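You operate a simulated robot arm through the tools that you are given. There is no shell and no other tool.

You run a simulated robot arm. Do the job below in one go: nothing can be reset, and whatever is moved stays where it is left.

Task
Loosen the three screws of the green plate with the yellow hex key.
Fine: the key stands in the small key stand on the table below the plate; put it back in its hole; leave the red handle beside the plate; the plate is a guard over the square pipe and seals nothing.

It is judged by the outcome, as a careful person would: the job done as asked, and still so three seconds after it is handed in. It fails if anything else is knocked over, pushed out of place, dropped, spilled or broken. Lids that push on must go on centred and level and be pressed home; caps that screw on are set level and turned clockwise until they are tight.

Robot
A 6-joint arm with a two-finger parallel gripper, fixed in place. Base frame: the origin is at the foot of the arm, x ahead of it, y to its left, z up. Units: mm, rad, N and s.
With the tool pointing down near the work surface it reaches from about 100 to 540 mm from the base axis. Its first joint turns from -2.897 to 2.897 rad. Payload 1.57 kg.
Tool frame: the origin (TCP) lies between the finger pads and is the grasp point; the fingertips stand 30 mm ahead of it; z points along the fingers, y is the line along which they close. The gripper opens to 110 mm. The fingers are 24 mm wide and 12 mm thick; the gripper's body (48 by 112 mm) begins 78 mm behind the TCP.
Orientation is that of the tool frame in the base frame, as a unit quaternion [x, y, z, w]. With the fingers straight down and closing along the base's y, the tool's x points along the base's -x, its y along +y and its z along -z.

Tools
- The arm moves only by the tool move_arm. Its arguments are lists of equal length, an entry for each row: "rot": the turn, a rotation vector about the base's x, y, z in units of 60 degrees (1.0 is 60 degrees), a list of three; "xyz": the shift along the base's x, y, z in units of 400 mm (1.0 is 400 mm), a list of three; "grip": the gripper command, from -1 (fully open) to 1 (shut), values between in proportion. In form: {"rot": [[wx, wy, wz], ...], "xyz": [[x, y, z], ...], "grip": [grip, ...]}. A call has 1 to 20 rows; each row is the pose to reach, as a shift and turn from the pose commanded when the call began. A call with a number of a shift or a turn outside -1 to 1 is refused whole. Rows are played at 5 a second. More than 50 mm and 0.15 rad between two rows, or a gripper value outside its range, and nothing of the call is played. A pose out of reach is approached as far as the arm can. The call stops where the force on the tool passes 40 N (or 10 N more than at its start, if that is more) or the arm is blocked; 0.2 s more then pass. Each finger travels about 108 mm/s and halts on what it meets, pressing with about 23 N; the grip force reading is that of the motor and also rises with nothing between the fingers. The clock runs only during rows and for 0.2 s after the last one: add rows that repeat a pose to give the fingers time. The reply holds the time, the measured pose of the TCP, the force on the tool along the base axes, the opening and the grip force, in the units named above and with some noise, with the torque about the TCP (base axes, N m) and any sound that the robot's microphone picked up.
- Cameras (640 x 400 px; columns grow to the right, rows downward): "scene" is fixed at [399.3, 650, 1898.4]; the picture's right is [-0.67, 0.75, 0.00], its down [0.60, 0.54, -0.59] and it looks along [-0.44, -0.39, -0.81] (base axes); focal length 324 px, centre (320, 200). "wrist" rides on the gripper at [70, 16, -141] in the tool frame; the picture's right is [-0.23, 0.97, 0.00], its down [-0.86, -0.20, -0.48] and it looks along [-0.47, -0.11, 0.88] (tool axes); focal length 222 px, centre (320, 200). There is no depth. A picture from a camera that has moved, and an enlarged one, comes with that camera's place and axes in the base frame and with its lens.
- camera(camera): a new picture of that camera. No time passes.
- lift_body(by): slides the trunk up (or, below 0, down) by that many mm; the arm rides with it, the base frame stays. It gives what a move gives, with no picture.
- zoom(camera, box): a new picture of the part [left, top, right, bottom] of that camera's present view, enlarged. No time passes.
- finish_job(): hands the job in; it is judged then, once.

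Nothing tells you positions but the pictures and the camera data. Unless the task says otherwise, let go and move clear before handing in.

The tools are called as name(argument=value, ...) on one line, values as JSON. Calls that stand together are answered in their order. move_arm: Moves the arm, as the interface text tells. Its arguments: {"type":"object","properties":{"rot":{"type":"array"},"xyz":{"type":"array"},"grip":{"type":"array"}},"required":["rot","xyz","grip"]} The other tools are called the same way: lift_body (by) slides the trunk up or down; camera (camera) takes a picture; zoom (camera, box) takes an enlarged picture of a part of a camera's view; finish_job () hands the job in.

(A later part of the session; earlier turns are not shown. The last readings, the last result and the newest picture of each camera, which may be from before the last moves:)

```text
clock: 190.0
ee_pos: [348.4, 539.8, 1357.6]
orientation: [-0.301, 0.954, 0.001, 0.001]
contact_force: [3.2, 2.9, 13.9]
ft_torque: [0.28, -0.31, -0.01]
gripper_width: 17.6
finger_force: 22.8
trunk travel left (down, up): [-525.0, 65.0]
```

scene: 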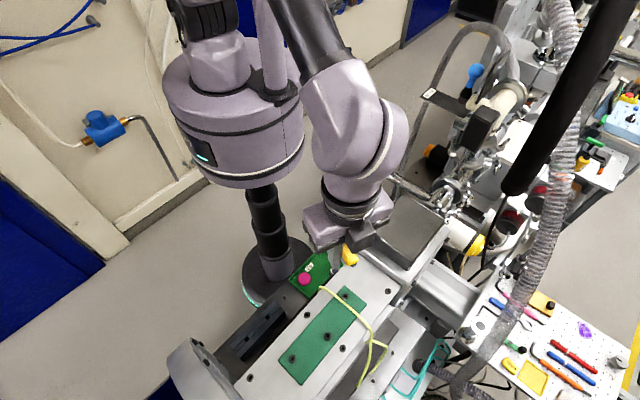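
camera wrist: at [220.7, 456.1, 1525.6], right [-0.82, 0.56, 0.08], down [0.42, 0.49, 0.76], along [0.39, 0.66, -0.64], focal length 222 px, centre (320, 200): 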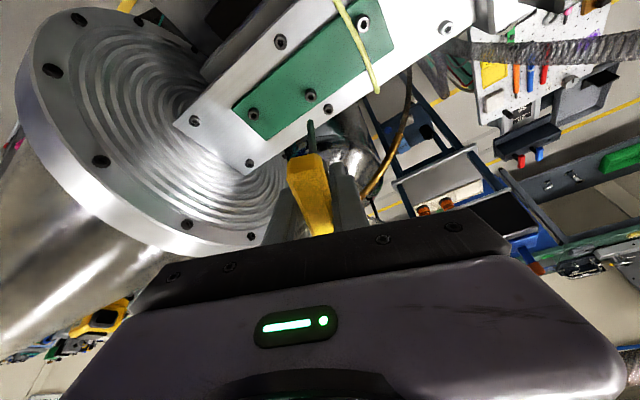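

move_arm(rot=[[0, 0, 0], [0, 0, 0.06], [0, 0, 0.12], [0, 0, 0.18], [0, 0, 0.24], [0, 0, 0.3], [0, 0, 0.36], [0, 0, 0.42], [0, 0, 0.48], [0, 0, 0.54], [0, 0, 0.6], [0, 0, 0.66], [0, 0, 0.72], [0, 0, 0.78], [0, 0, 0.84], [0, 0, 0.9], [0, 0, 0.96], [0, 0, 1.0]], xyz=[[0.001, 0.001, 0], [0.001, 0.001, 0], [0.001, 0.001, 0], [0.001, 0.001, 0], [0.001, 0.001, 0], [0.001, 0.001, 0], [0.001, 0.001, 0], [0.001, 0.001, 0], [0.001, 0.001, 0], [0.001, 0.001, 0], [0.001, 0.001, 0], [0.001, 0.001, 0], [0.001, 0.001, 0], [0.001, 0.001, 0], [0.001, 0.001, 0], [0.001, 0.001, 0], [0.001, 0.001, 0], [0.001, 0.001, 0]], grip=[1, 1, 1, 1, 1, 1, 1, 1, 1, 1, 1, 1, 1, 1, 1, 1, 1, 1])

zoom(camera="scene", box=[280, 345, 310, 375])

zoom(camera="wrist", box=[240, 90, 400, 220])

```text
clock: 193.8
ee_pos: [347.9, 537.4, 1357.9]
orientation: [0.737, -0.676, 0.0, -0.001]
contact_force: [3.5, -3.5, 15.0]
ft_torque: [-0.29, -0.32, -0.09]
gripper_width: 17.5
finger_force: 22.9
trunk travel left (down, up): [-525.0, 65.0]
```

```text
13.33 times, centred on (295, 360) of scene
camera zoom: at [399.3, 650.0, 1898.4], right [-0.67, 0.75, 0.0], down [0.6, 0.54, -0.59], along [-0.44, -0.39, -0.81], focal length 4325 px, centre (653, -1933)
```

zoom: 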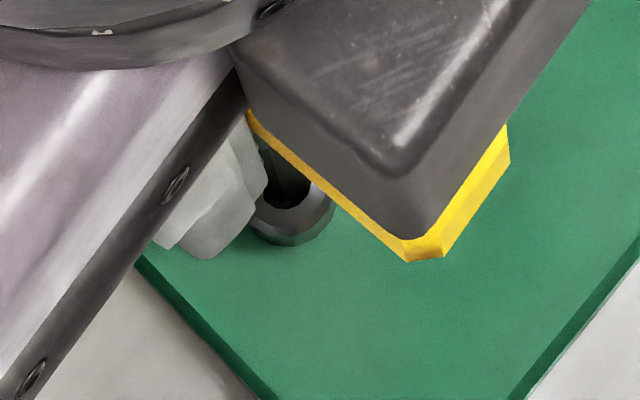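

```text
3.08 times, centred on (320, 155) of wrist
camera zoom: at [337.8, 465.9, 1498.6], right [-0.99, 0.14, 0.0], down [0.12, 0.87, 0.48], along [0.07, 0.47, -0.88], focal length 684 px, centre (320, 338)
```

zoom: 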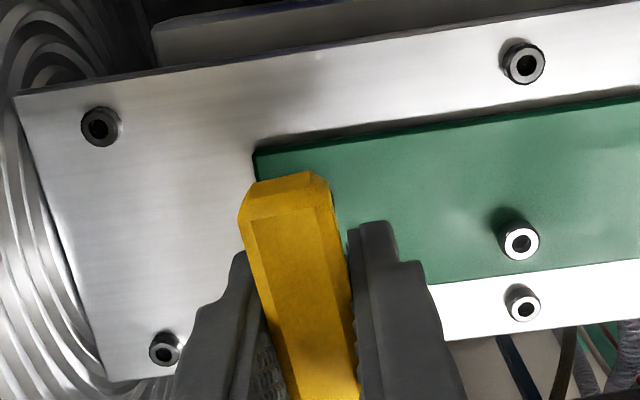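

move_arm(rot=[[0, 0, 0], [0, 0, 0.06], [0, 0, 0.12], [0, 0, 0.18], [0, 0, 0.24], [0, 0, 0.3], [0, 0, 0.36], [0, 0, 0.42], [0, 0, 0.48], [0, 0, 0.54], [0, 0, 0.6], [0, 0, 0.66], [0, 0, 0.72], [0, 0, 0.78], [0, 0, 0.84], [0, 0, 0.9], [0, 0, 0.96], [0, 0, 1.0]], xyz=[[0.001, -0.0015, 0], [0.001, -0.0015, 0], [0.001, -0.0015, 0], [0.001, -0.0015, 0], [0.001, -0.0015, 0], [0.001, -0.0015, 0], [0.001, -0.0015, 0], [0.001, -0.0015, 0], [0.001, -0.0015, 0], [0.001, -0.0015, 0], [0.001, -0.0015, 0], [0.001, -0.0015, 0], [0.001, -0.0015, 0], [0.001, -0.0015, 0], [0.001, -0.0015, 0], [0.001, -0.0015, 0], [0.001, -0.0015, 0], [0.001, -0.0015, 0]], grip=[1, 1, 1, 1, 1, 1, 1, 1, 1, 1, 1, 1, 1, 1, 1, 1, 1, 1])

zoom(camera="scene", box=[280, 345, 310, 375])

zoom(camera="wrist", box=[240, 90, 400, 220])

```text
clock: 197.6
ee_pos: [349.1, 538.6, 1355.9]
orientation: [0.976, -0.217, 0.0, 0.0]
contact_force: [1.9, 1.9, 7.0]
ft_torque: [0.15, -0.22, -0.08]
gripper_width: 17.4
finger_force: 22.6
trunk travel left (down, up): [-525.0, 65.0]
```

```text
13.33 times, centred on (295, 360) of scene
camera zoom: at [399.3, 650.0, 1898.4], right [-0.67, 0.75, 0.0], down [0.6, 0.54, -0.59], along [-0.44, -0.39, -0.81], focal length 4325 px, centre (653, -1933)
```

zoom: 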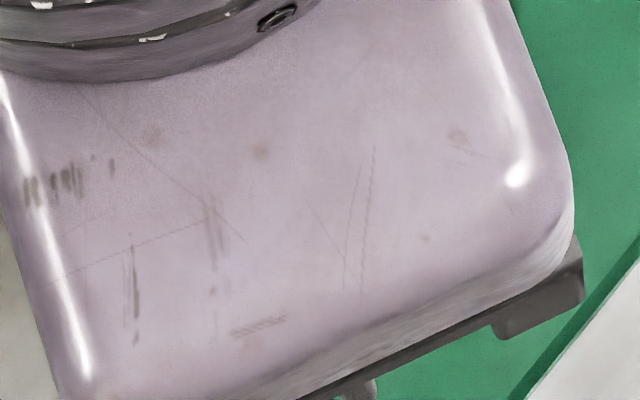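

```text
3.08 times, centred on (320, 155) of wrist
camera zoom: at [404.7, 493.2, 1497.8], right [-0.62, -0.79, 0.0], down [-0.69, 0.54, 0.48], along [-0.38, 0.29, -0.88], focal length 684 px, centre (320, 338)
```

zoom: 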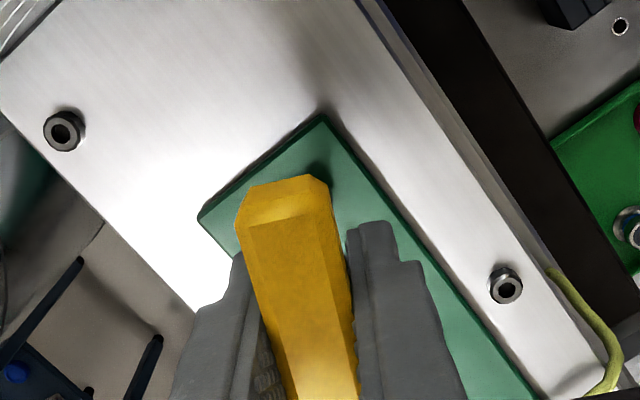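

move_arm(rot=[[0, 0, 0], [0, 0, 0.06], [0, 0, 0.12], [0, 0, 0.18], [0, 0, 0.24], [0, 0, 0.3], [0, 0, 0.36], [0, 0, 0.42], [0, 0, 0.48], [0, 0, 0.54], [0, 0, 0.6], [0, 0, 0.66], [0, 0, 0.72], [0, 0, 0.75]], xyz=[[0.0005, 0.0005, -0.001], [0.0005, 0.0005, -0.001], [0.0005, 0.0005, -0.001], [0.0005, 0.0005, -0.001], [0.0005, 0.0005, -0.001], [0.0005, 0.0005, -0.001], [0.0005, 0.0005, -0.001], [0.0005, 0.0005, -0.001], [0.0005, 0.0005, -0.001], [0.0005, 0.0005, -0.001], [0.0005, 0.0005, -0.001], [0.0005, 0.0005, -0.001], [0.0005, 0.0005, -0.001], [0.0005, 0.0005, -0.001]], grip=[1, 1, 1, 1, 1, 1, 1, 1, 1, 1, 1, 1, 1, 1])

zoom(camera="scene", box=[275, 340, 315, 380])

zoom(camera="wrist", box=[240, 90, 400, 220])

```text
clock: 200.6
ee_pos: [348.2, 537.4, 1355.0]
orientation: [0.985, 0.173, 0.0, 0.0]
contact_force: [1.9, 2.3, 14.5]
ft_torque: [0.2, -0.17, -0.17]
gripper_width: 17.5
finger_force: 22.9
trunk travel left (down, up): [-525.0, 65.0]
```

```text
10.00 times, centred on (295, 360) of scene
camera zoom: at [399.3, 650.0, 1898.4], right [-0.67, 0.75, 0.0], down [0.6, 0.54, -0.59], along [-0.44, -0.39, -0.81], focal length 3244 px, centre (570, -1400)
```

zoom: 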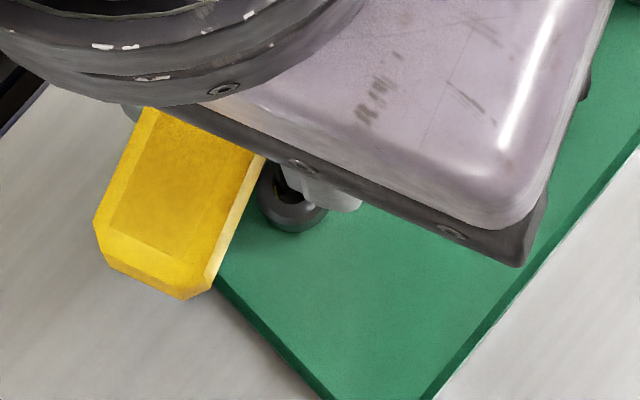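

```text
3.08 times, centred on (320, 155) of wrist
camera zoom: at [418.8, 545.8, 1497.7], right [0.12, -0.99, 0.0], down [-0.87, -0.11, 0.48], along [-0.47, -0.06, -0.88], focal length 684 px, centre (320, 338)
```

zoom: 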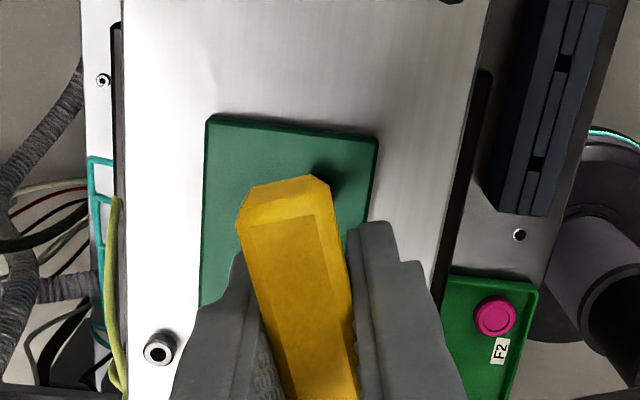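

Total stroke on S3 is about 165°. I'll lift straight out and inspect the head.

move_arm(rot=[[0, 0, 0], [0, 0, 0], [0, 0, 0], [0, 0, 0], [0, 0, 0], [0, 0, 0], [0, 0, 0]], xyz=[[0, 0, 0.01], [0, 0, 0.025], [0, 0, 0.05], [0, 0, 0.08], [0, 0, 0.11], [0, 0, 0.15], [0, 0, 0.15]], grip=[1, 1, 1, 1, 1, 1, 1])

zoom(camera="scene", box=[285, 347, 305, 367])

zoom(camera="scene", box=[265, 315, 335, 385])

zoom(camera="wrist", box=[240, 90, 400, 220])

```text
clock: 202.2
ee_pos: [350.3, 538.3, 1416.6]
orientation: [0.985, 0.174, 0.0, 0.0]
contact_force: [-0.6, -0.6, -0.5]
ft_torque: [0.0, 0.0, 0.0]
gripper_width: 17.6
finger_force: 23.3
trunk travel left (down, up): [-525.0, 65.0]
```

```text
16.00 times, centred on (295, 357) of scene
camera zoom: at [399.3, 650.0, 1898.4], right [-0.67, 0.75, 0.0], down [0.6, 0.54, -0.59], along [-0.44, -0.39, -0.81], focal length 5190 px, centre (720, -2312)
```

zoom: 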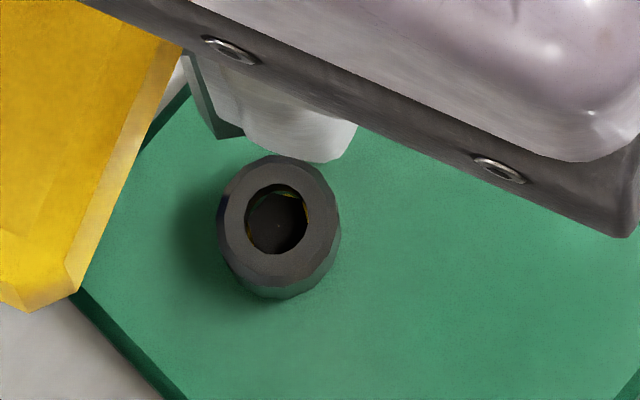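

```text
5.71 times, centred on (300, 350) of scene
camera zoom: at [399.3, 650.0, 1898.4], right [-0.67, 0.75, 0.0], down [0.6, 0.54, -0.59], along [-0.44, -0.39, -0.81], focal length 1854 px, centre (434, -657)
```

zoom: 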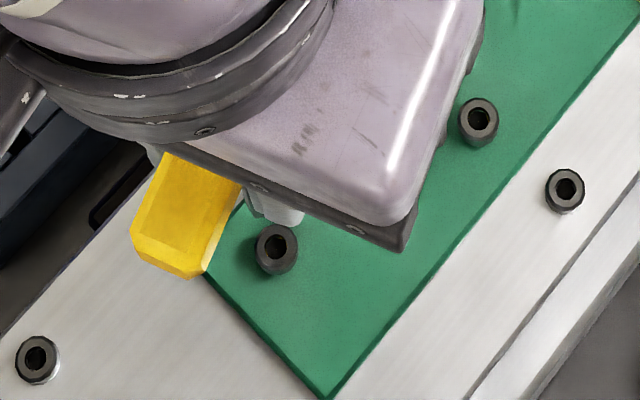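

```text
3.08 times, centred on (320, 155) of wrist
camera zoom: at [420.2, 546.7, 1557.9], right [0.12, -0.99, 0.0], down [-0.87, -0.1, 0.48], along [-0.48, -0.06, -0.88], focal length 684 px, centre (320, 338)
```

zoom: 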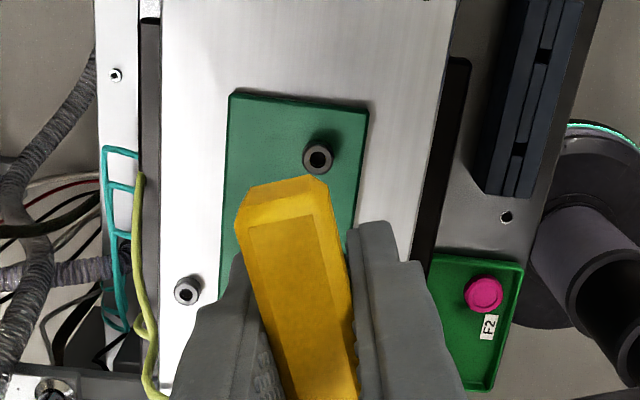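

S3 has risen about 1.2 mm and turned. On to S1: I'll travel at safe height while slowly unwinding the wrist to yaw 0.

move_arm(rot=[[0, 0, -0.06], [0, 0, -0.12], [0, 0, -0.18], [0, 0, -0.24], [0, 0, -0.3], [0, 0, -0.36], [0, 0, -0.42], [0, 0, -0.48], [0, 0, -0.54], [0, 0, -0.6], [0, 0, -0.66], [0, 0, -0.72], [0, 0, -0.78], [0, 0, -0.84], [0, 0, -0.9], [0, 0, -0.96], [0, 0, -1.0]], xyz=[[-0.01, 0, 0.005], [-0.02, 0, 0.01], [-0.03, 0, 0.01], [-0.04, 0, 0.01], [-0.05, 0, 0.01], [-0.06, 0, 0.01], [-0.07, 0, 0.01], [-0.08, 0, 0.01], [-0.09, 0, 0.01], [-0.1, 0, 0.01], [-0.11, 0, 0.01], [-0.12, 0, 0.01], [-0.13, 0, 0.01], [-0.14, 0, 0.01], [-0.15, 0, 0.01], [-0.16, 0, 0.01], [-0.17, 0, 0.01]], grip=[1, 1, 1, 1, 1, 1, 1, 1, 1, 1, 1, 1, 1, 1, 1, 1, 1])

move_arm(rot=[[0, 0, -0.06], [0, 0, -0.12], [0, 0, -0.18], [0, 0, -0.24], [0, 0, -0.3], [0, 0, -0.36], [0, 0, -0.42], [0, 0, -0.48], [0, 0, -0.54], [0, 0, -0.6], [0, 0, -0.66], [0, 0, -0.72], [0, 0, -0.78], [0, 0, -0.84], [0, 0, -0.9], [0, 0, -0.96], [0, 0, -1.0]], xyz=[[-0.012, 0, 0], [-0.024, 0, 0], [-0.036, 0, 0], [-0.048, 0, 0], [-0.06, 0, 0], [-0.072, 0, 0], [-0.084, 0, 0], [-0.096, 0, 0], [-0.108, 0, 0], [-0.12, -0.001, 0], [-0.132, -0.002, 0], [-0.144, -0.003, 0], [-0.156, -0.004, 0], [-0.168, -0.005, 0], [-0.18, -0.0055, 0], [-0.19, -0.0055, 0], [-0.2, -0.0055, 0]], grip=[1, 1, 1, 1, 1, 1, 1, 1, 1, 1, 1, 1, 1, 1, 1, 1, 1])

move_arm(rot=[[0, 0, -0.06], [0, 0, -0.12], [0, 0, -0.18], [0, 0, -0.24], [0, 0, -0.3], [0, 0, -0.36], [0, 0, -0.42], [0, 0, -0.48], [0, 0, -0.54], [0, 0, -0.6], [0, 0, -0.66], [0, 0, -0.72], [0, 0, -0.78], [0, 0, -0.84], [0, 0, -0.9], [0, 0, -0.96], [0, 0, -1.0], [0, 0, -1.0]], xyz=[[0, 0, 0], [0, 0, 0], [0, 0, 0], [0, 0, 0], [0, 0, 0], [0, 0, 0], [0, 0, 0], [0, 0, 0], [0, 0, 0], [0, 0, 0], [0, 0, 0], [0, 0, 0], [0, 0, 0], [0, 0, 0], [0, 0, 0], [0, 0, 0], [0, 0, 0], [0, 0, 0]], grip=[1, 1, 1, 1, 1, 1, 1, 1, 1, 1, 1, 1, 1, 1, 1, 1, 1, 1])

zoom(camera="wrist", box=[240, 60, 400, 220])

zoom(camera="scene", box=[310, 250, 380, 320])

```text
clock: 205.8
ee_pos: [281.0, 539.0, 1420.0]
orientation: [0.94, -0.342, -0.001, 0.0]
contact_force: [0.0, 0.2, 0.6]
ft_torque: [-0.02, 0.0, -0.04]
gripper_width: 17.3
finger_force: 23.0
trunk travel left (down, up): [-525.0, 65.0]
```

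```text
clock: 209.4
ee_pos: [202.6, 536.2, 1419.4]
orientation: [-0.643, 0.766, 0.0, 0.0]
contact_force: [-0.4, -0.4, -1.0]
ft_torque: [-0.02, 0.0, -0.02]
gripper_width: 17.3
finger_force: 23.0
trunk travel left (down, up): [-525.0, 65.0]
```

```text
clock: 213.2
ee_pos: [201.3, 536.0, 1419.0]
orientation: [-0.173, 0.985, 0.0, 0.0]
contact_force: [0.3, -1.0, -1.0]
ft_torque: [0.0, 0.02, 0.01]
gripper_width: 17.3
finger_force: 22.5
trunk travel left (down, up): [-525.0, 65.0]
```

```text
2.50 times, centred on (320, 140) of wrist
camera zoom: at [129.5, 527.4, 1561.2], right [-0.12, 0.99, 0.0], down [0.87, 0.1, 0.48], along [0.47, 0.06, -0.88], focal length 555 px, centre (320, 350)
```

zoom: 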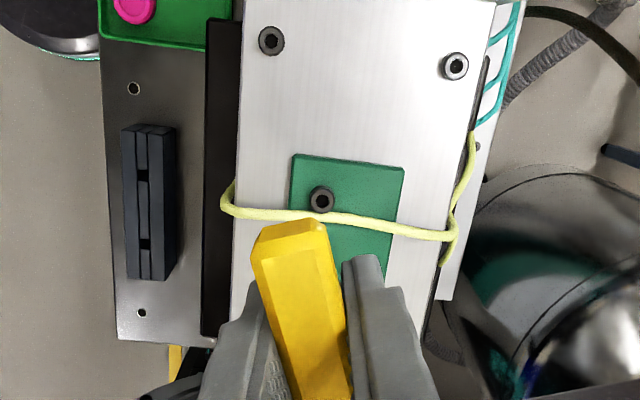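

```text
5.71 times, centred on (345, 285) of scene
camera zoom: at [399.3, 650.0, 1898.4], right [-0.67, 0.75, 0.0], down [0.6, 0.54, -0.59], along [-0.44, -0.39, -0.81], focal length 1854 px, centre (177, -286)
```

zoom: 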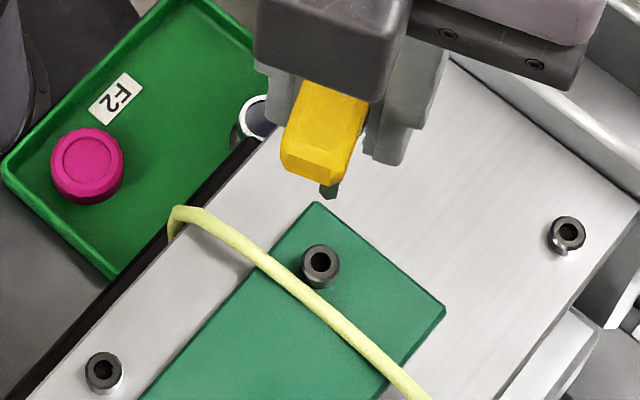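

The tip and S1 are both visible. I'll lower toward S1 and refine.

move_arm(rot=[[0, 0, 0], [0, 0, 0], [0, 0, 0], [0, 0, 0], [0, 0, 0], [0, 0, 0]], xyz=[[0.001, 0.002, -0.02], [0.001, 0.002, -0.04], [0.001, 0.002, -0.06], [0.001, 0.002, -0.08], [0.001, 0.002, -0.1], [0.001, 0.002, -0.1]], grip=[1, 1, 1, 1, 1, 1])

zoom(camera="scene", box=[328, 275, 358, 305])

camera(camera="wrist")

```text
clock: 214.6
ee_pos: [201.3, 537.7, 1379.0]
orientation: [-0.174, 0.985, -0.001, -0.001]
contact_force: [-0.5, -0.6, -0.9]
ft_torque: [0.0, 0.01, -0.01]
gripper_width: 17.5
finger_force: 23.1
trunk travel left (down, up): [-525.0, 65.0]
```

```text
13.33 times, centred on (343, 290) of scene
camera zoom: at [399.3, 650.0, 1898.4], right [-0.67, 0.75, 0.0], down [0.6, 0.54, -0.59], along [-0.44, -0.39, -0.81], focal length 4325 px, centre (13, -1000)
```

zoom: 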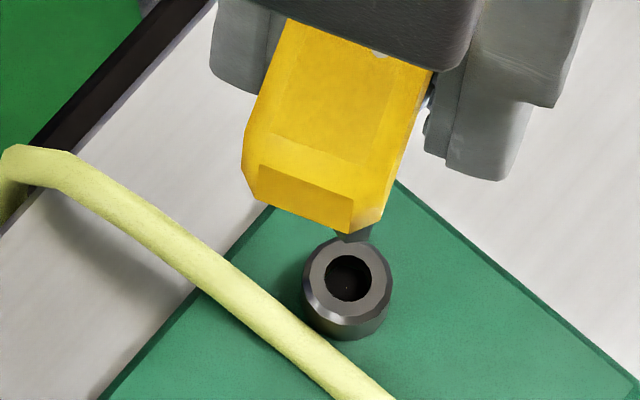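

```text
taken
camera wrist: at [129.5, 528.1, 1520.4], right [-0.12, 0.99, 0.0], down [0.87, 0.1, 0.48], along [0.47, 0.06, -0.88], focal length 222 px, centre (320, 200)
```

wrist: 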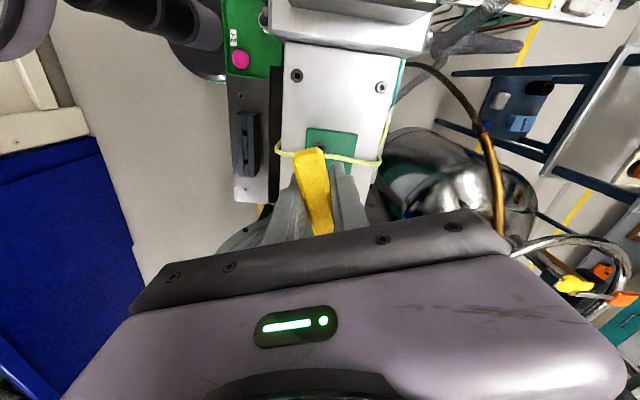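

move_arm(rot=[[0, 0, 0], [0, 0, 0], [0, 0, 0], [0, 0, 0]], xyz=[[0.0008, 0.003, -0.008], [0.0008, 0.003, -0.016], [0.0008, 0.003, -0.024], [0.0008, 0.003, -0.024]], grip=[1, 1, 1, 1])

zoom(camera="scene", box=[333, 280, 357, 304])

```text
clock: 215.6
ee_pos: [201.4, 536.9, 1369.4]
orientation: [-0.174, 0.985, 0.0, 0.0]
contact_force: [-0.3, 0.2, -0.2]
ft_torque: [0.01, -0.01, -0.02]
gripper_width: 17.6
finger_force: 23.5
trunk travel left (down, up): [-525.0, 65.0]
```

```text
16.00 times, centred on (345, 292) of scene
camera zoom: at [399.3, 650.0, 1898.4], right [-0.67, 0.75, 0.0], down [0.6, 0.54, -0.59], along [-0.44, -0.39, -0.81], focal length 5190 px, centre (-80, -1272)
```

zoom: 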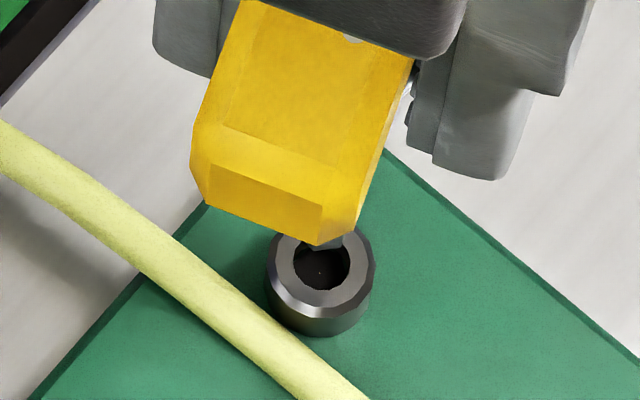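

move_arm(rot=[[0, 0, 0], [0, 0, 0], [0, 0, 0], [0, 0, 0]], xyz=[[0, 0, -0.007], [0, 0, -0.014], [0, 0, -0.019], [0, 0, -0.019]], grip=[1, 1, 1, 1])

zoom(camera="scene", box=[333, 280, 357, 304])

```text
clock: 216.6
ee_pos: [202.4, 538.0, 1361.2]
orientation: [-0.174, 0.985, 0.0, 0.0]
contact_force: [0.2, 0.4, -1.1]
ft_torque: [-0.05, 0.0, -0.01]
gripper_width: 17.7
finger_force: 22.7
trunk travel left (down, up): [-525.0, 65.0]
```

```text
16.00 times, centred on (345, 292) of scene
camera zoom: at [399.3, 650.0, 1898.4], right [-0.67, 0.75, 0.0], down [0.6, 0.54, -0.59], along [-0.44, -0.39, -0.81], focal length 5190 px, centre (-80, -1272)
```

zoom: 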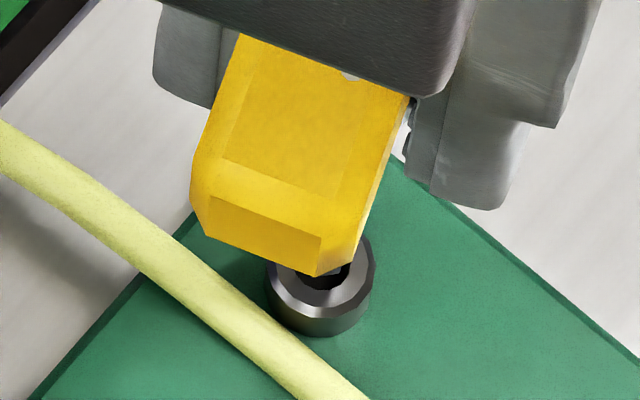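

move_arm(rot=[[0, 0, 0], [0, 0, 0], [0, 0, 0], [0, 0, 0], [0, 0, 0]], xyz=[[0, 0, -0.003], [0, 0, -0.006], [0, 0, -0.009], [0, 0, -0.012], [0, 0, -0.012]], grip=[1, 1, 1, 1, 1])

zoom(camera="scene", box=[333, 280, 357, 304])

```text
clock: 217.8
ee_pos: [201.4, 538.5, 1358.3]
orientation: [-0.174, 0.985, 0.0, -0.001]
contact_force: [0.0, -0.7, 0.1]
ft_torque: [0.0, 0.02, -0.04]
gripper_width: 17.5
finger_force: 23.2
trunk travel left (down, up): [-525.0, 65.0]
```

```text
16.00 times, centred on (345, 292) of scene
camera zoom: at [399.3, 650.0, 1898.4], right [-0.67, 0.75, 0.0], down [0.6, 0.54, -0.59], along [-0.44, -0.39, -0.81], focal length 5190 px, centre (-80, -1272)
```

zoom: 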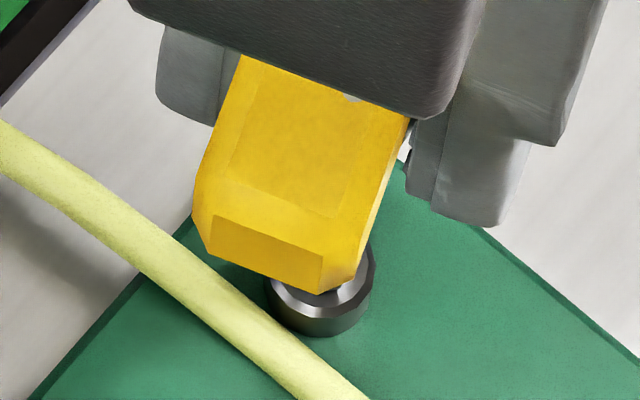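

move_arm(rot=[[0, 0, 0], [0, 0, 0], [0, 0, 0], [0, 0, 0], [0, 0, 0], [0, 0, 0]], xyz=[[0, 0, -0.003], [0, 0, -0.006], [0, 0, -0.009], [0, 0, -0.012], [0, 0, -0.014], [0, 0, -0.014]], grip=[1, 1, 1, 1, 1, 1])

zoom(camera="scene", box=[333, 280, 357, 304])

zoom(camera="wrist", box=[270, 100, 370, 200])

```text
clock: 219.2
ee_pos: [201.7, 538.5, 1352.3]
orientation: [-0.173, 0.985, 0.001, 0.0]
contact_force: [-0.1, -0.5, 6.6]
ft_torque: [-0.01, 0.1, -0.01]
gripper_width: 17.1
finger_force: 23.1
trunk travel left (down, up): [-525.0, 65.0]
```

```text
16.00 times, centred on (345, 292) of scene
camera zoom: at [399.3, 650.0, 1898.4], right [-0.67, 0.75, 0.0], down [0.6, 0.54, -0.59], along [-0.44, -0.39, -0.81], focal length 5190 px, centre (-80, -1272)
```

zoom: 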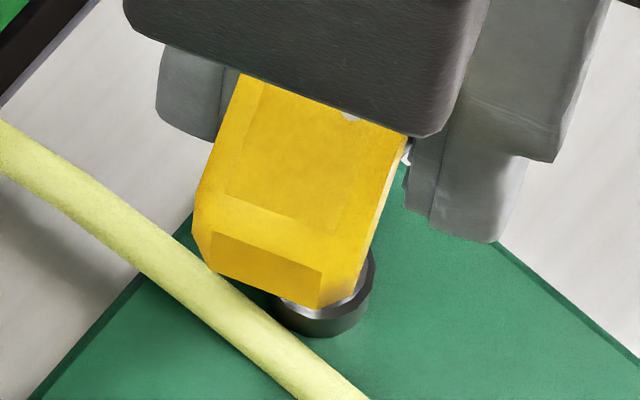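

```text
4.00 times, centred on (320, 150) of wrist
camera zoom: at [129.8, 529.5, 1494.2], right [-0.12, 0.99, 0.0], down [0.87, 0.1, 0.48], along [0.48, 0.06, -0.88], focal length 888 px, centre (320, 400)
```

zoom: 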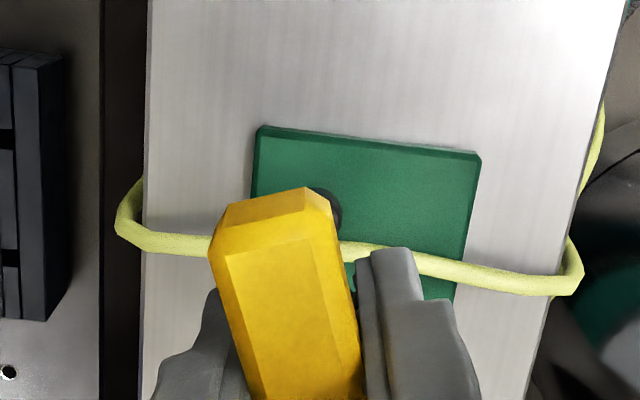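

Contact is at about the right depth with no side force. I'll turn slowly and look again.

move_arm(rot=[[0, 0, 0], [0, 0, 0.06], [0, 0, 0.12], [0, 0, 0.18], [0, 0, 0.24], [0, 0, 0.3], [0, 0, 0.36], [0, 0, 0.42], [0, 0, 0.48], [0, 0, 0.54], [0, 0, 0.6], [0, 0, 0.66]], xyz=[[0, 0, -0.002], [0, 0, -0.002], [0, 0, -0.002], [0, 0, -0.002], [0, 0, -0.002], [0, 0, -0.002], [0, 0, -0.002], [0, 0, -0.002], [0, 0, -0.002], [0, 0, -0.002], [0, 0, -0.002], [0, 0, -0.002]], grip=[1, 1, 1, 1, 1, 1, 1, 1, 1, 1, 1, 1])

zoom(camera="scene", box=[333, 280, 357, 304])

zoom(camera="wrist", box=[270, 100, 370, 200])

```text
clock: 221.8
ee_pos: [201.9, 537.9, 1352.6]
orientation: [-0.498, 0.867, 0.0, 0.0]
contact_force: [-1.8, 1.8, 15.2]
ft_torque: [0.17, 0.25, -0.01]
gripper_width: 17.3
finger_force: 23.2
trunk travel left (down, up): [-525.0, 65.0]
```

```text
16.00 times, centred on (345, 292) of scene
camera zoom: at [399.3, 650.0, 1898.4], right [-0.67, 0.75, 0.0], down [0.6, 0.54, -0.59], along [-0.44, -0.39, -0.81], focal length 5190 px, centre (-80, -1272)
```

zoom: 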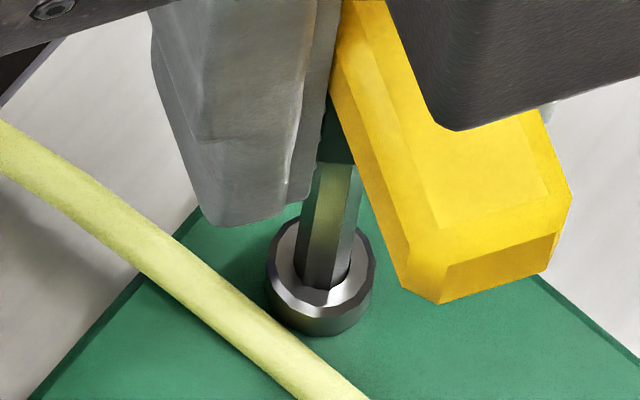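

```text
4.00 times, centred on (320, 150) of wrist
camera zoom: at [151.3, 485.1, 1493.8], right [-0.73, 0.69, 0.0], down [0.6, 0.64, 0.48], along [0.33, 0.35, -0.88], focal length 888 px, centre (320, 400)
```

zoom: 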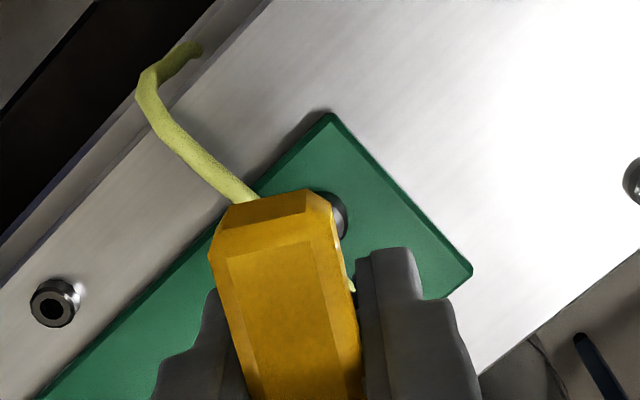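

The key is clearly seated in S1, so I'll continue the counter-clockwise turn.

move_arm(rot=[[0, 0, 0.06], [0, 0, 0.12], [0, 0, 0.18], [0, 0, 0.24], [0, 0, 0.3], [0, 0, 0.36], [0, 0, 0.42], [0, 0, 0.48], [0, 0, 0.54], [0, 0, 0.6], [0, 0, 0.66], [0, 0, 0.72], [0, 0, 0.78], [0, 0, 0.84], [0, 0, 0.9], [0, 0, 0.96], [0, 0, 1.0]], xyz=[[0, 0, 0], [0, 0, 0], [0, 0, 0], [0, 0, 0], [0, 0, 0], [0, 0, 0], [0, 0, 0], [0, 0, 0], [0, 0, 0], [0, 0, 0], [0, 0, 0], [0, 0, 0], [0, 0, 0], [0, 0, 0], [0, 0, 0], [0, 0, 0], [0, 0, 0]], grip=[1, 1, 1, 1, 1, 1, 1, 1, 1, 1, 1, 1, 1, 1, 1, 1, 1])

move_arm(rot=[[0, 0, 0.06], [0, 0, 0.12], [0, 0, 0.18], [0, 0, 0.24], [0, 0, 0.3], [0, 0, 0.36], [0, 0, 0.42], [0, 0, 0.48], [0, 0, 0.54], [0, 0, 0.6], [0, 0, 0.66], [0, 0, 0.72], [0, 0, 0.78], [0, 0, 0.84], [0, 0, 0.9], [0, 0, 0.96], [0, 0, 1.0]], xyz=[[0, 0, 0], [0, 0, 0], [0, 0, 0], [0, 0, 0], [0, 0, 0], [0, 0, 0], [0, 0, 0], [0, 0, 0], [0, 0, 0], [0, 0, 0], [0, 0, 0], [0, 0, 0], [0, 0, 0], [0, 0, 0], [0, 0, 0], [0, 0, 0], [0, 0, 0]], grip=[1, 1, 1, 1, 1, 1, 1, 1, 1, 1, 1, 1, 1, 1, 1, 1, 1])

zoom(camera="scene", box=[328, 275, 362, 309])

zoom(camera="wrist", box=[270, 100, 370, 200])

```text
clock: 225.4
ee_pos: [201.1, 537.5, 1351.7]
orientation: [0.864, -0.503, 0.0, 0.0]
contact_force: [-2.1, 0.3, 18.4]
ft_torque: [0.01, 0.17, -0.04]
gripper_width: 17.4
finger_force: 22.8
trunk travel left (down, up): [-525.0, 65.0]
```

```text
clock: 229.0
ee_pos: [201.0, 537.6, 1352.5]
orientation: [1.0, -0.003, -0.001, -0.001]
contact_force: [-1.1, -0.8, 17.0]
ft_torque: [-0.05, 0.13, -0.19]
gripper_width: 17.3
finger_force: 22.9
trunk travel left (down, up): [-525.0, 65.0]
```

```text
11.76 times, centred on (345, 292) of scene
camera zoom: at [399.3, 650.0, 1898.4], right [-0.67, 0.75, 0.0], down [0.6, 0.54, -0.59], along [-0.44, -0.39, -0.81], focal length 3816 px, centre (26, -882)
```

zoom: 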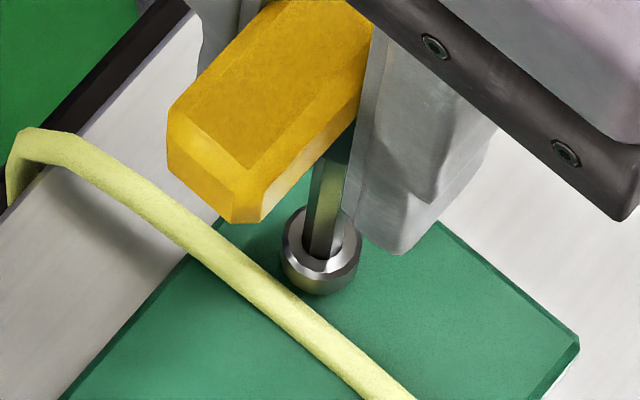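

```text
4.00 times, centred on (320, 150) of wrist
camera zoom: at [270.5, 520.3, 1493.2], right [-0.23, -0.97, 0.0], down [-0.85, 0.2, 0.48], along [-0.46, 0.11, -0.88], focal length 888 px, centre (320, 400)
```

zoom: 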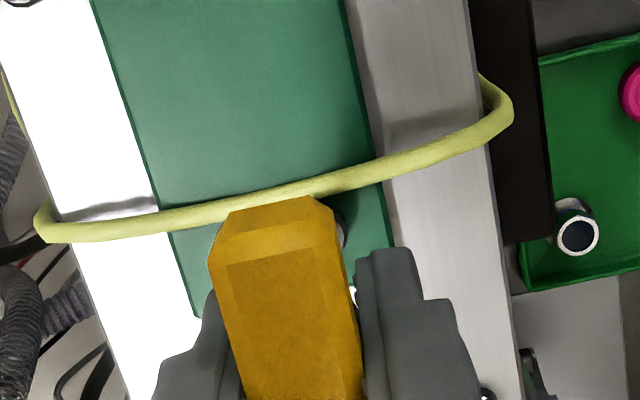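

move_arm(rot=[[0, 0, 0.06], [0, 0, 0.12], [0, 0, 0.18], [0, 0, 0.24], [0, 0, 0.3], [0, 0, 0.36], [0, 0, 0.42]], xyz=[[0, 0, 0], [0, 0, 0], [0, 0, 0], [0, 0, 0], [0, 0, 0], [0, 0, 0], [0, 0, 0]], grip=[1, 1, 1, 1, 1, 1, 1])

move_arm(rot=[[0, 0, 0], [0, 0, 0], [0, 0, 0], [0, 0, 0], [0, 0, 0], [0, 0, 0], [0, 0, 0]], xyz=[[0, 0, 0.01], [0, 0, 0.025], [0, 0, 0.05], [0, 0, 0.08], [0, 0, 0.12], [0, 0, 0.16], [0, 0, 0.16]], grip=[1, 1, 1, 1, 1, 1, 1])

zoom(camera="scene", box=[333, 280, 357, 304])

zoom(camera="scene", box=[310, 250, 380, 320])

zoom(camera="wrist", box=[240, 90, 400, 220])

```text
clock: 230.6
ee_pos: [201.3, 538.4, 1351.6]
orientation: [0.977, 0.214, 0.0, 0.0]
contact_force: [-0.1, -1.1, 8.3]
ft_torque: [-0.04, 0.03, -0.29]
gripper_width: 17.2
finger_force: 22.9
trunk travel left (down, up): [-525.0, 65.0]
```

```text
clock: 232.2
ee_pos: [200.9, 537.9, 1415.2]
orientation: [0.977, 0.215, 0.0, 0.0]
contact_force: [-0.1, 0.0, -0.5]
ft_torque: [-0.02, 0.02, 0.0]
gripper_width: 17.4
finger_force: 22.9
trunk travel left (down, up): [-525.0, 65.0]
```

```text
16.00 times, centred on (345, 292) of scene
camera zoom: at [399.3, 650.0, 1898.4], right [-0.67, 0.75, 0.0], down [0.6, 0.54, -0.59], along [-0.44, -0.39, -0.81], focal length 5190 px, centre (-80, -1272)
```

zoom: 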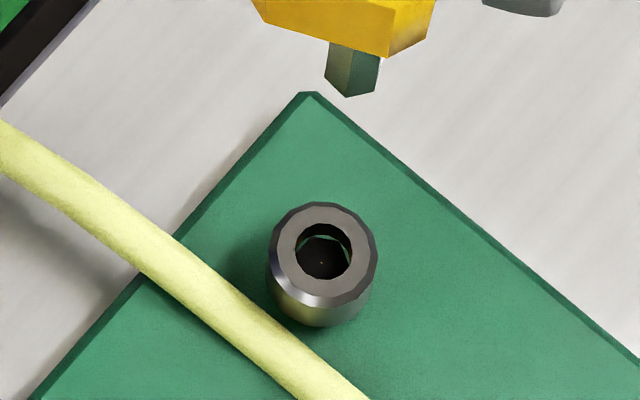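

```text
5.71 times, centred on (345, 285) of scene
camera zoom: at [399.3, 650.0, 1898.4], right [-0.67, 0.75, 0.0], down [0.6, 0.54, -0.59], along [-0.44, -0.39, -0.81], focal length 1854 px, centre (177, -286)
```

zoom: 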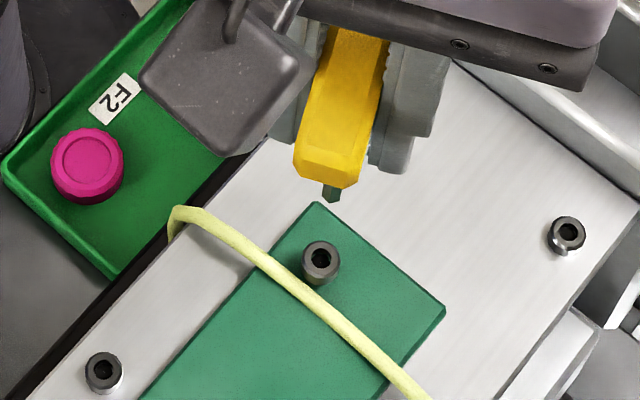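

```text
3.08 times, centred on (320, 155) of wrist
camera zoom: at [271.5, 552.2, 1556.7], right [0.2, -0.98, 0.0], down [-0.86, -0.18, 0.48], along [-0.47, -0.1, -0.88], focal length 684 px, centre (320, 338)
```

zoom: 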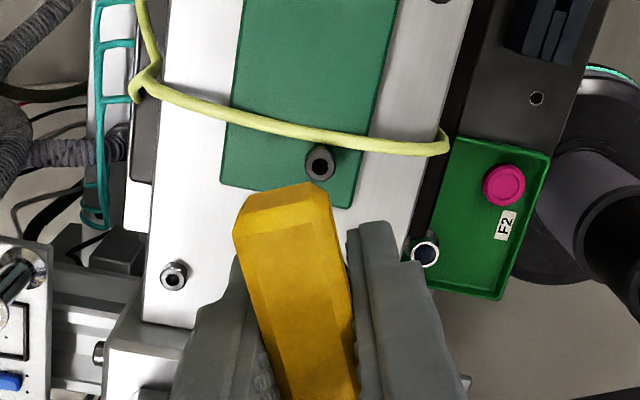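

All three heads have now risen by the same amount, about 3.4 mm once perspective is accounted for, so all three screws are loosened. Now I'll return the key: rise, unwind to yaw 90°, and go back above the stand hole.

move_arm(rot=[[0, 0, -0.06], [0, 0, -0.12], [0, 0, -0.18], [0, 0, -0.24], [0, 0, -0.3], [0, 0, -0.36], [0, 0, -0.42], [0, 0, -0.48], [0, 0, -0.54], [0, 0, -0.6], [0, 0, -0.66], [0, 0, -0.72], [0, 0, -0.78], [0, 0, -0.84], [0, 0, -0.9], [0, 0, -0.96], [0, 0, -1.0]], xyz=[[0, 0, 0.01], [0, 0, 0.02], [0, 0, 0.03], [0, 0, 0.04], [0, 0, 0.05], [0, 0, 0.06], [0, 0, 0.07], [0, 0, 0.08], [0, 0, 0.08], [0, 0, 0.08], [0, 0, 0.08], [0, 0, 0.08], [0, 0, 0.08], [0, 0, 0.08], [0, 0, 0.08], [0, 0, 0.08], [0, 0, 0.08]], grip=[1, 1, 1, 1, 1, 1, 1, 1, 1, 1, 1, 1, 1, 1, 1, 1, 1])

move_arm(rot=[[0, 0, -0.06], [0, 0, -0.12], [0, 0, -0.18], [0, 0, -0.24], [0, 0, -0.3], [0, 0, -0.36], [0, 0, -0.42], [0, 0, -0.48], [0, 0, -0.54], [0, 0, -0.6], [0, 0, -0.66], [0, 0, -0.72], [0, 0, -0.78], [0, 0, -0.84], [0, 0, -0.9], [0, 0, -0.913]], xyz=[[0.0, -0.01, 0], [0.0, -0.03, 0], [0.01, -0.06, 0], [0.02, -0.1, 0], [0.04, -0.14, 0], [0.06, -0.18, 0], [0.08, -0.22, 0], [0.1, -0.26, 0], [0.12, -0.3, 0], [0.14, -0.34, 0], [0.16, -0.38, 0], [0.18, -0.42, 0], [0.2, -0.46, 0], [0.21, -0.49, 0], [0.2155, -0.51, 0], [0.2155, -0.51, 0]], grip=[1, 1, 1, 1, 1, 1, 1, 1, 1, 1, 1, 1, 1, 1, 1, 1])

zoom(camera="wrist", box=[240, 90, 400, 220])

camera(camera="scene")

```text
clock: 235.8
ee_pos: [201.7, 538.0, 1447.4]
orientation: [0.953, -0.303, 0.0, 0.0]
contact_force: [0.2, -0.4, -0.5]
ft_torque: [0.0, -0.01, -0.05]
gripper_width: 17.5
finger_force: 22.3
trunk travel left (down, up): [-525.0, 65.0]
```

```text
clock: 239.2
ee_pos: [287.5, 335.3, 1447.5]
orientation: [-0.707, 0.707, 0.0, 0.0]
contact_force: [-0.2, 0.3, -0.5]
ft_torque: [0.0, -0.02, 0.01]
gripper_width: 17.5
finger_force: 22.9
trunk travel left (down, up): [-525.0, 65.0]
```

```text
3.08 times, centred on (320, 155) of wrist
camera zoom: at [271.0, 264.8, 1589.5], right [-0.97, 0.23, 0.0], down [0.2, 0.86, 0.48], along [0.11, 0.47, -0.88], focal length 684 px, centre (320, 338)
```

zoom: 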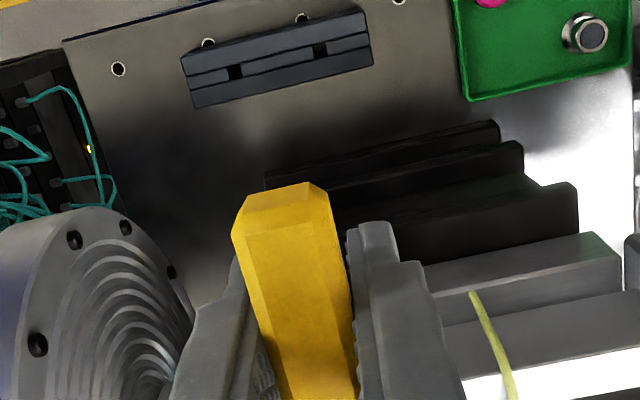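

```text
taken
```

scene: 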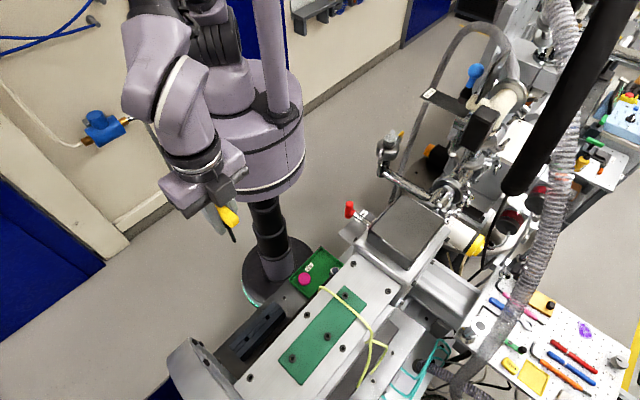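

zoom(camera="scene", box=[212, 200, 252, 250])

zoom(camera="scene", box=[295, 280, 355, 370])

```text
8.00 times, centred on (232, 225) of scene
camera zoom: at [399.3, 650.0, 1898.4], right [-0.67, 0.75, 0.0], down [0.6, 0.54, -0.59], along [-0.44, -0.39, -0.81], focal length 2595 px, centre (1024, 0)
```

zoom: 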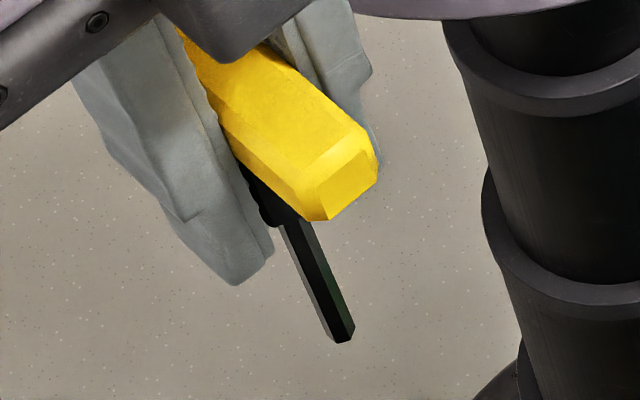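

```text
4.44 times, centred on (325, 325) of scene
camera zoom: at [399.3, 650.0, 1898.4], right [-0.67, 0.75, 0.0], down [0.6, 0.54, -0.59], along [-0.44, -0.39, -0.81], focal length 1442 px, centre (298, -356)
```

zoom: 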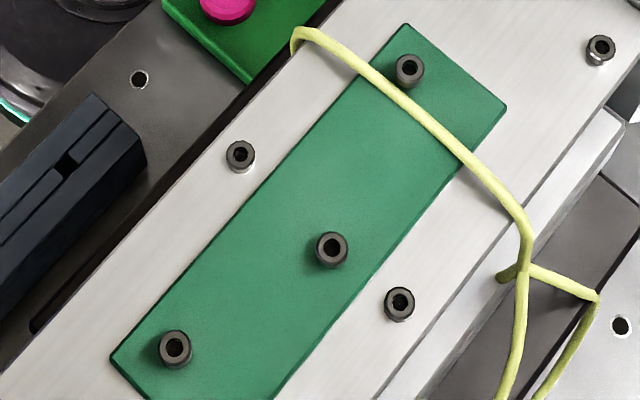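

The plate's three screws all look loosened and the key hangs straight. I'll lower with the trunk beside the bed toward the stand.

lift_body(by=-400)

zoom(camera="scene", box=[235, 270, 295, 330])

zoom(camera="wrist", box=[240, 90, 400, 220])

```text
clock: 243.0
ee_pos: [287.0, 334.5, 1048.9]
orientation: [0.707, -0.707, -0.001, 0.0]
contact_force: [-0.3, -0.3, -1.2]
ft_torque: [-0.01, 0.03, 0.0]
gripper_width: 17.5
finger_force: 23.3
trunk travel left (down, up): [-125.0, 465.0]
```

```text
6.67 times, centred on (265, 300) of scene
camera zoom: at [399.3, 650.0, 1898.4], right [-0.67, 0.75, 0.0], down [0.6, 0.54, -0.59], along [-0.44, -0.39, -0.81], focal length 2163 px, centre (687, -467)
```

zoom: 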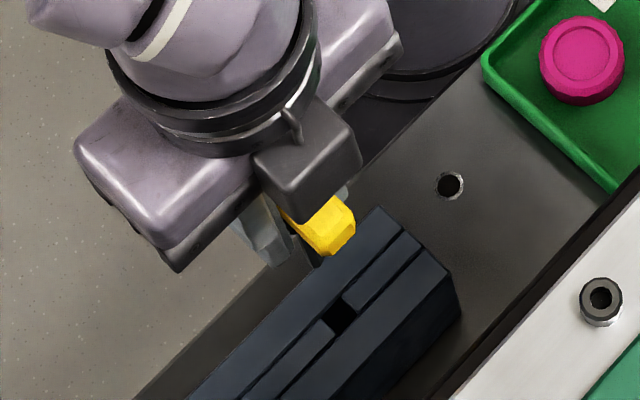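

```text
3.08 times, centred on (320, 155) of wrist
camera zoom: at [271.0, 264.8, 1189.6], right [-0.97, 0.23, 0.0], down [0.2, 0.86, 0.48], along [0.11, 0.47, -0.88], focal length 684 px, centre (320, 338)
```

zoom: 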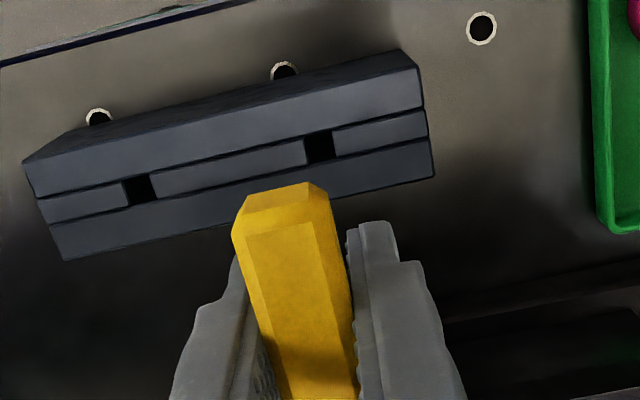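

move_arm(rot=[[0, 0, 0], [0, 0, 0], [0, 0, 0], [0, 0, 0], [0, 0, 0]], xyz=[[0, -0.003, -0.04], [0, -0.003, -0.08], [0, -0.003, -0.11], [0, -0.003, -0.13], [0, -0.003, -0.13]], grip=[1, 1, 1, 1, 1])

zoom(camera="scene", box=[255, 300, 281, 326])

zoom(camera="wrist", box=[240, 90, 400, 220])

```text
clock: 244.2
ee_pos: [288.0, 333.9, 996.9]
orientation: [-0.707, 0.707, 0.0, 0.0]
contact_force: [-0.2, -0.4, -0.9]
ft_torque: [0.0, 0.03, -0.01]
gripper_width: 17.4
finger_force: 22.8
trunk travel left (down, up): [-125.0, 465.0]
```

```text
15.38 times, centred on (268, 313) of scene
camera zoom: at [399.3, 650.0, 1898.4], right [-0.67, 0.75, 0.0], down [0.6, 0.54, -0.59], along [-0.44, -0.39, -0.81], focal length 4991 px, centre (1120, -1538)
```

zoom: 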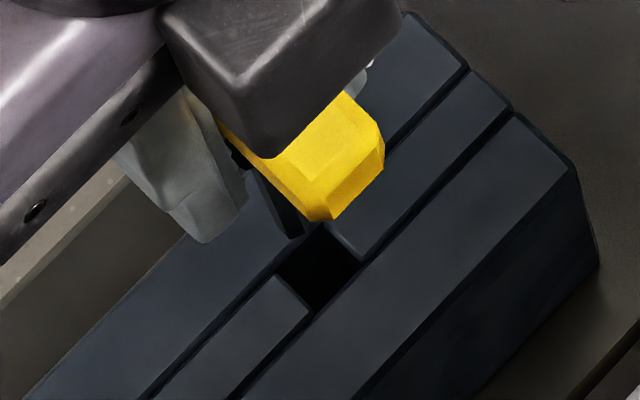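

```text
3.08 times, centred on (320, 155) of wrist
camera zoom: at [271.6, 263.4, 1137.9], right [-0.97, 0.23, 0.0], down [0.2, 0.86, 0.48], along [0.11, 0.47, -0.88], focal length 684 px, centre (320, 338)
```

zoom: 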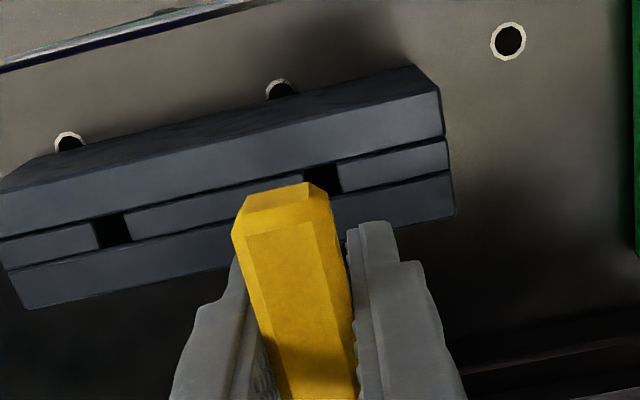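

zoom(camera="scene", box=[261, 310, 273, 322])

```text
16.00 times, centred on (267, 316) of scene
camera zoom: at [399.3, 650.0, 1898.4], right [-0.67, 0.75, 0.0], down [0.6, 0.54, -0.59], along [-0.44, -0.39, -0.81], focal length 5190 px, centre (1168, -1656)
```

zoom: 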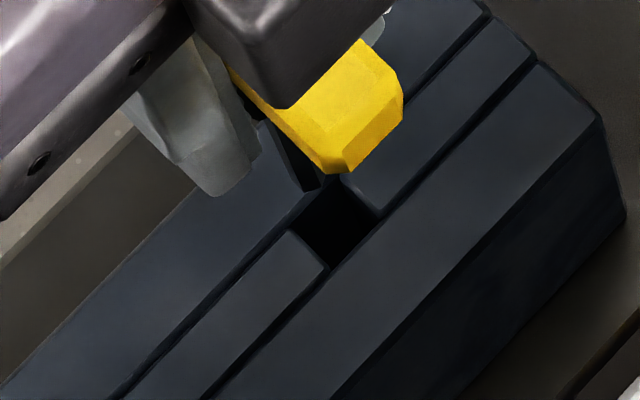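

The tip is offset about 3 mm, mostly toward −y. I'll correct and lower toward the hole.

move_arm(rot=[[0, 0, 0], [0, 0, 0], [0, 0, 0], [0, 0, 0], [0, 0, 0]], xyz=[[0.0013, 0.0065, 0], [0.0013, 0.0065, -0.012], [0.0013, 0.0065, -0.024], [0.0013, 0.0065, -0.032], [0.0013, 0.0065, -0.032]], grip=[1, 1, 1, 1, 1])

zoom(camera="scene", box=[261, 310, 273, 322])

```text
clock: 245.4
ee_pos: [288.4, 335.4, 983.4]
orientation: [-0.707, 0.707, 0.0, -0.001]
contact_force: [0.2, -0.5, -1.2]
ft_torque: [0.0, 0.0, -0.01]
gripper_width: 17.3
finger_force: 22.9
trunk travel left (down, up): [-125.0, 465.0]
```

```text
16.00 times, centred on (267, 316) of scene
camera zoom: at [399.3, 650.0, 1898.4], right [-0.67, 0.75, 0.0], down [0.6, 0.54, -0.59], along [-0.44, -0.39, -0.81], focal length 5190 px, centre (1168, -1656)
```

zoom: 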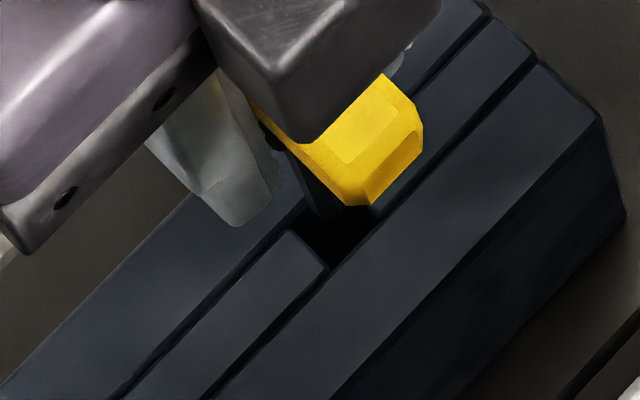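

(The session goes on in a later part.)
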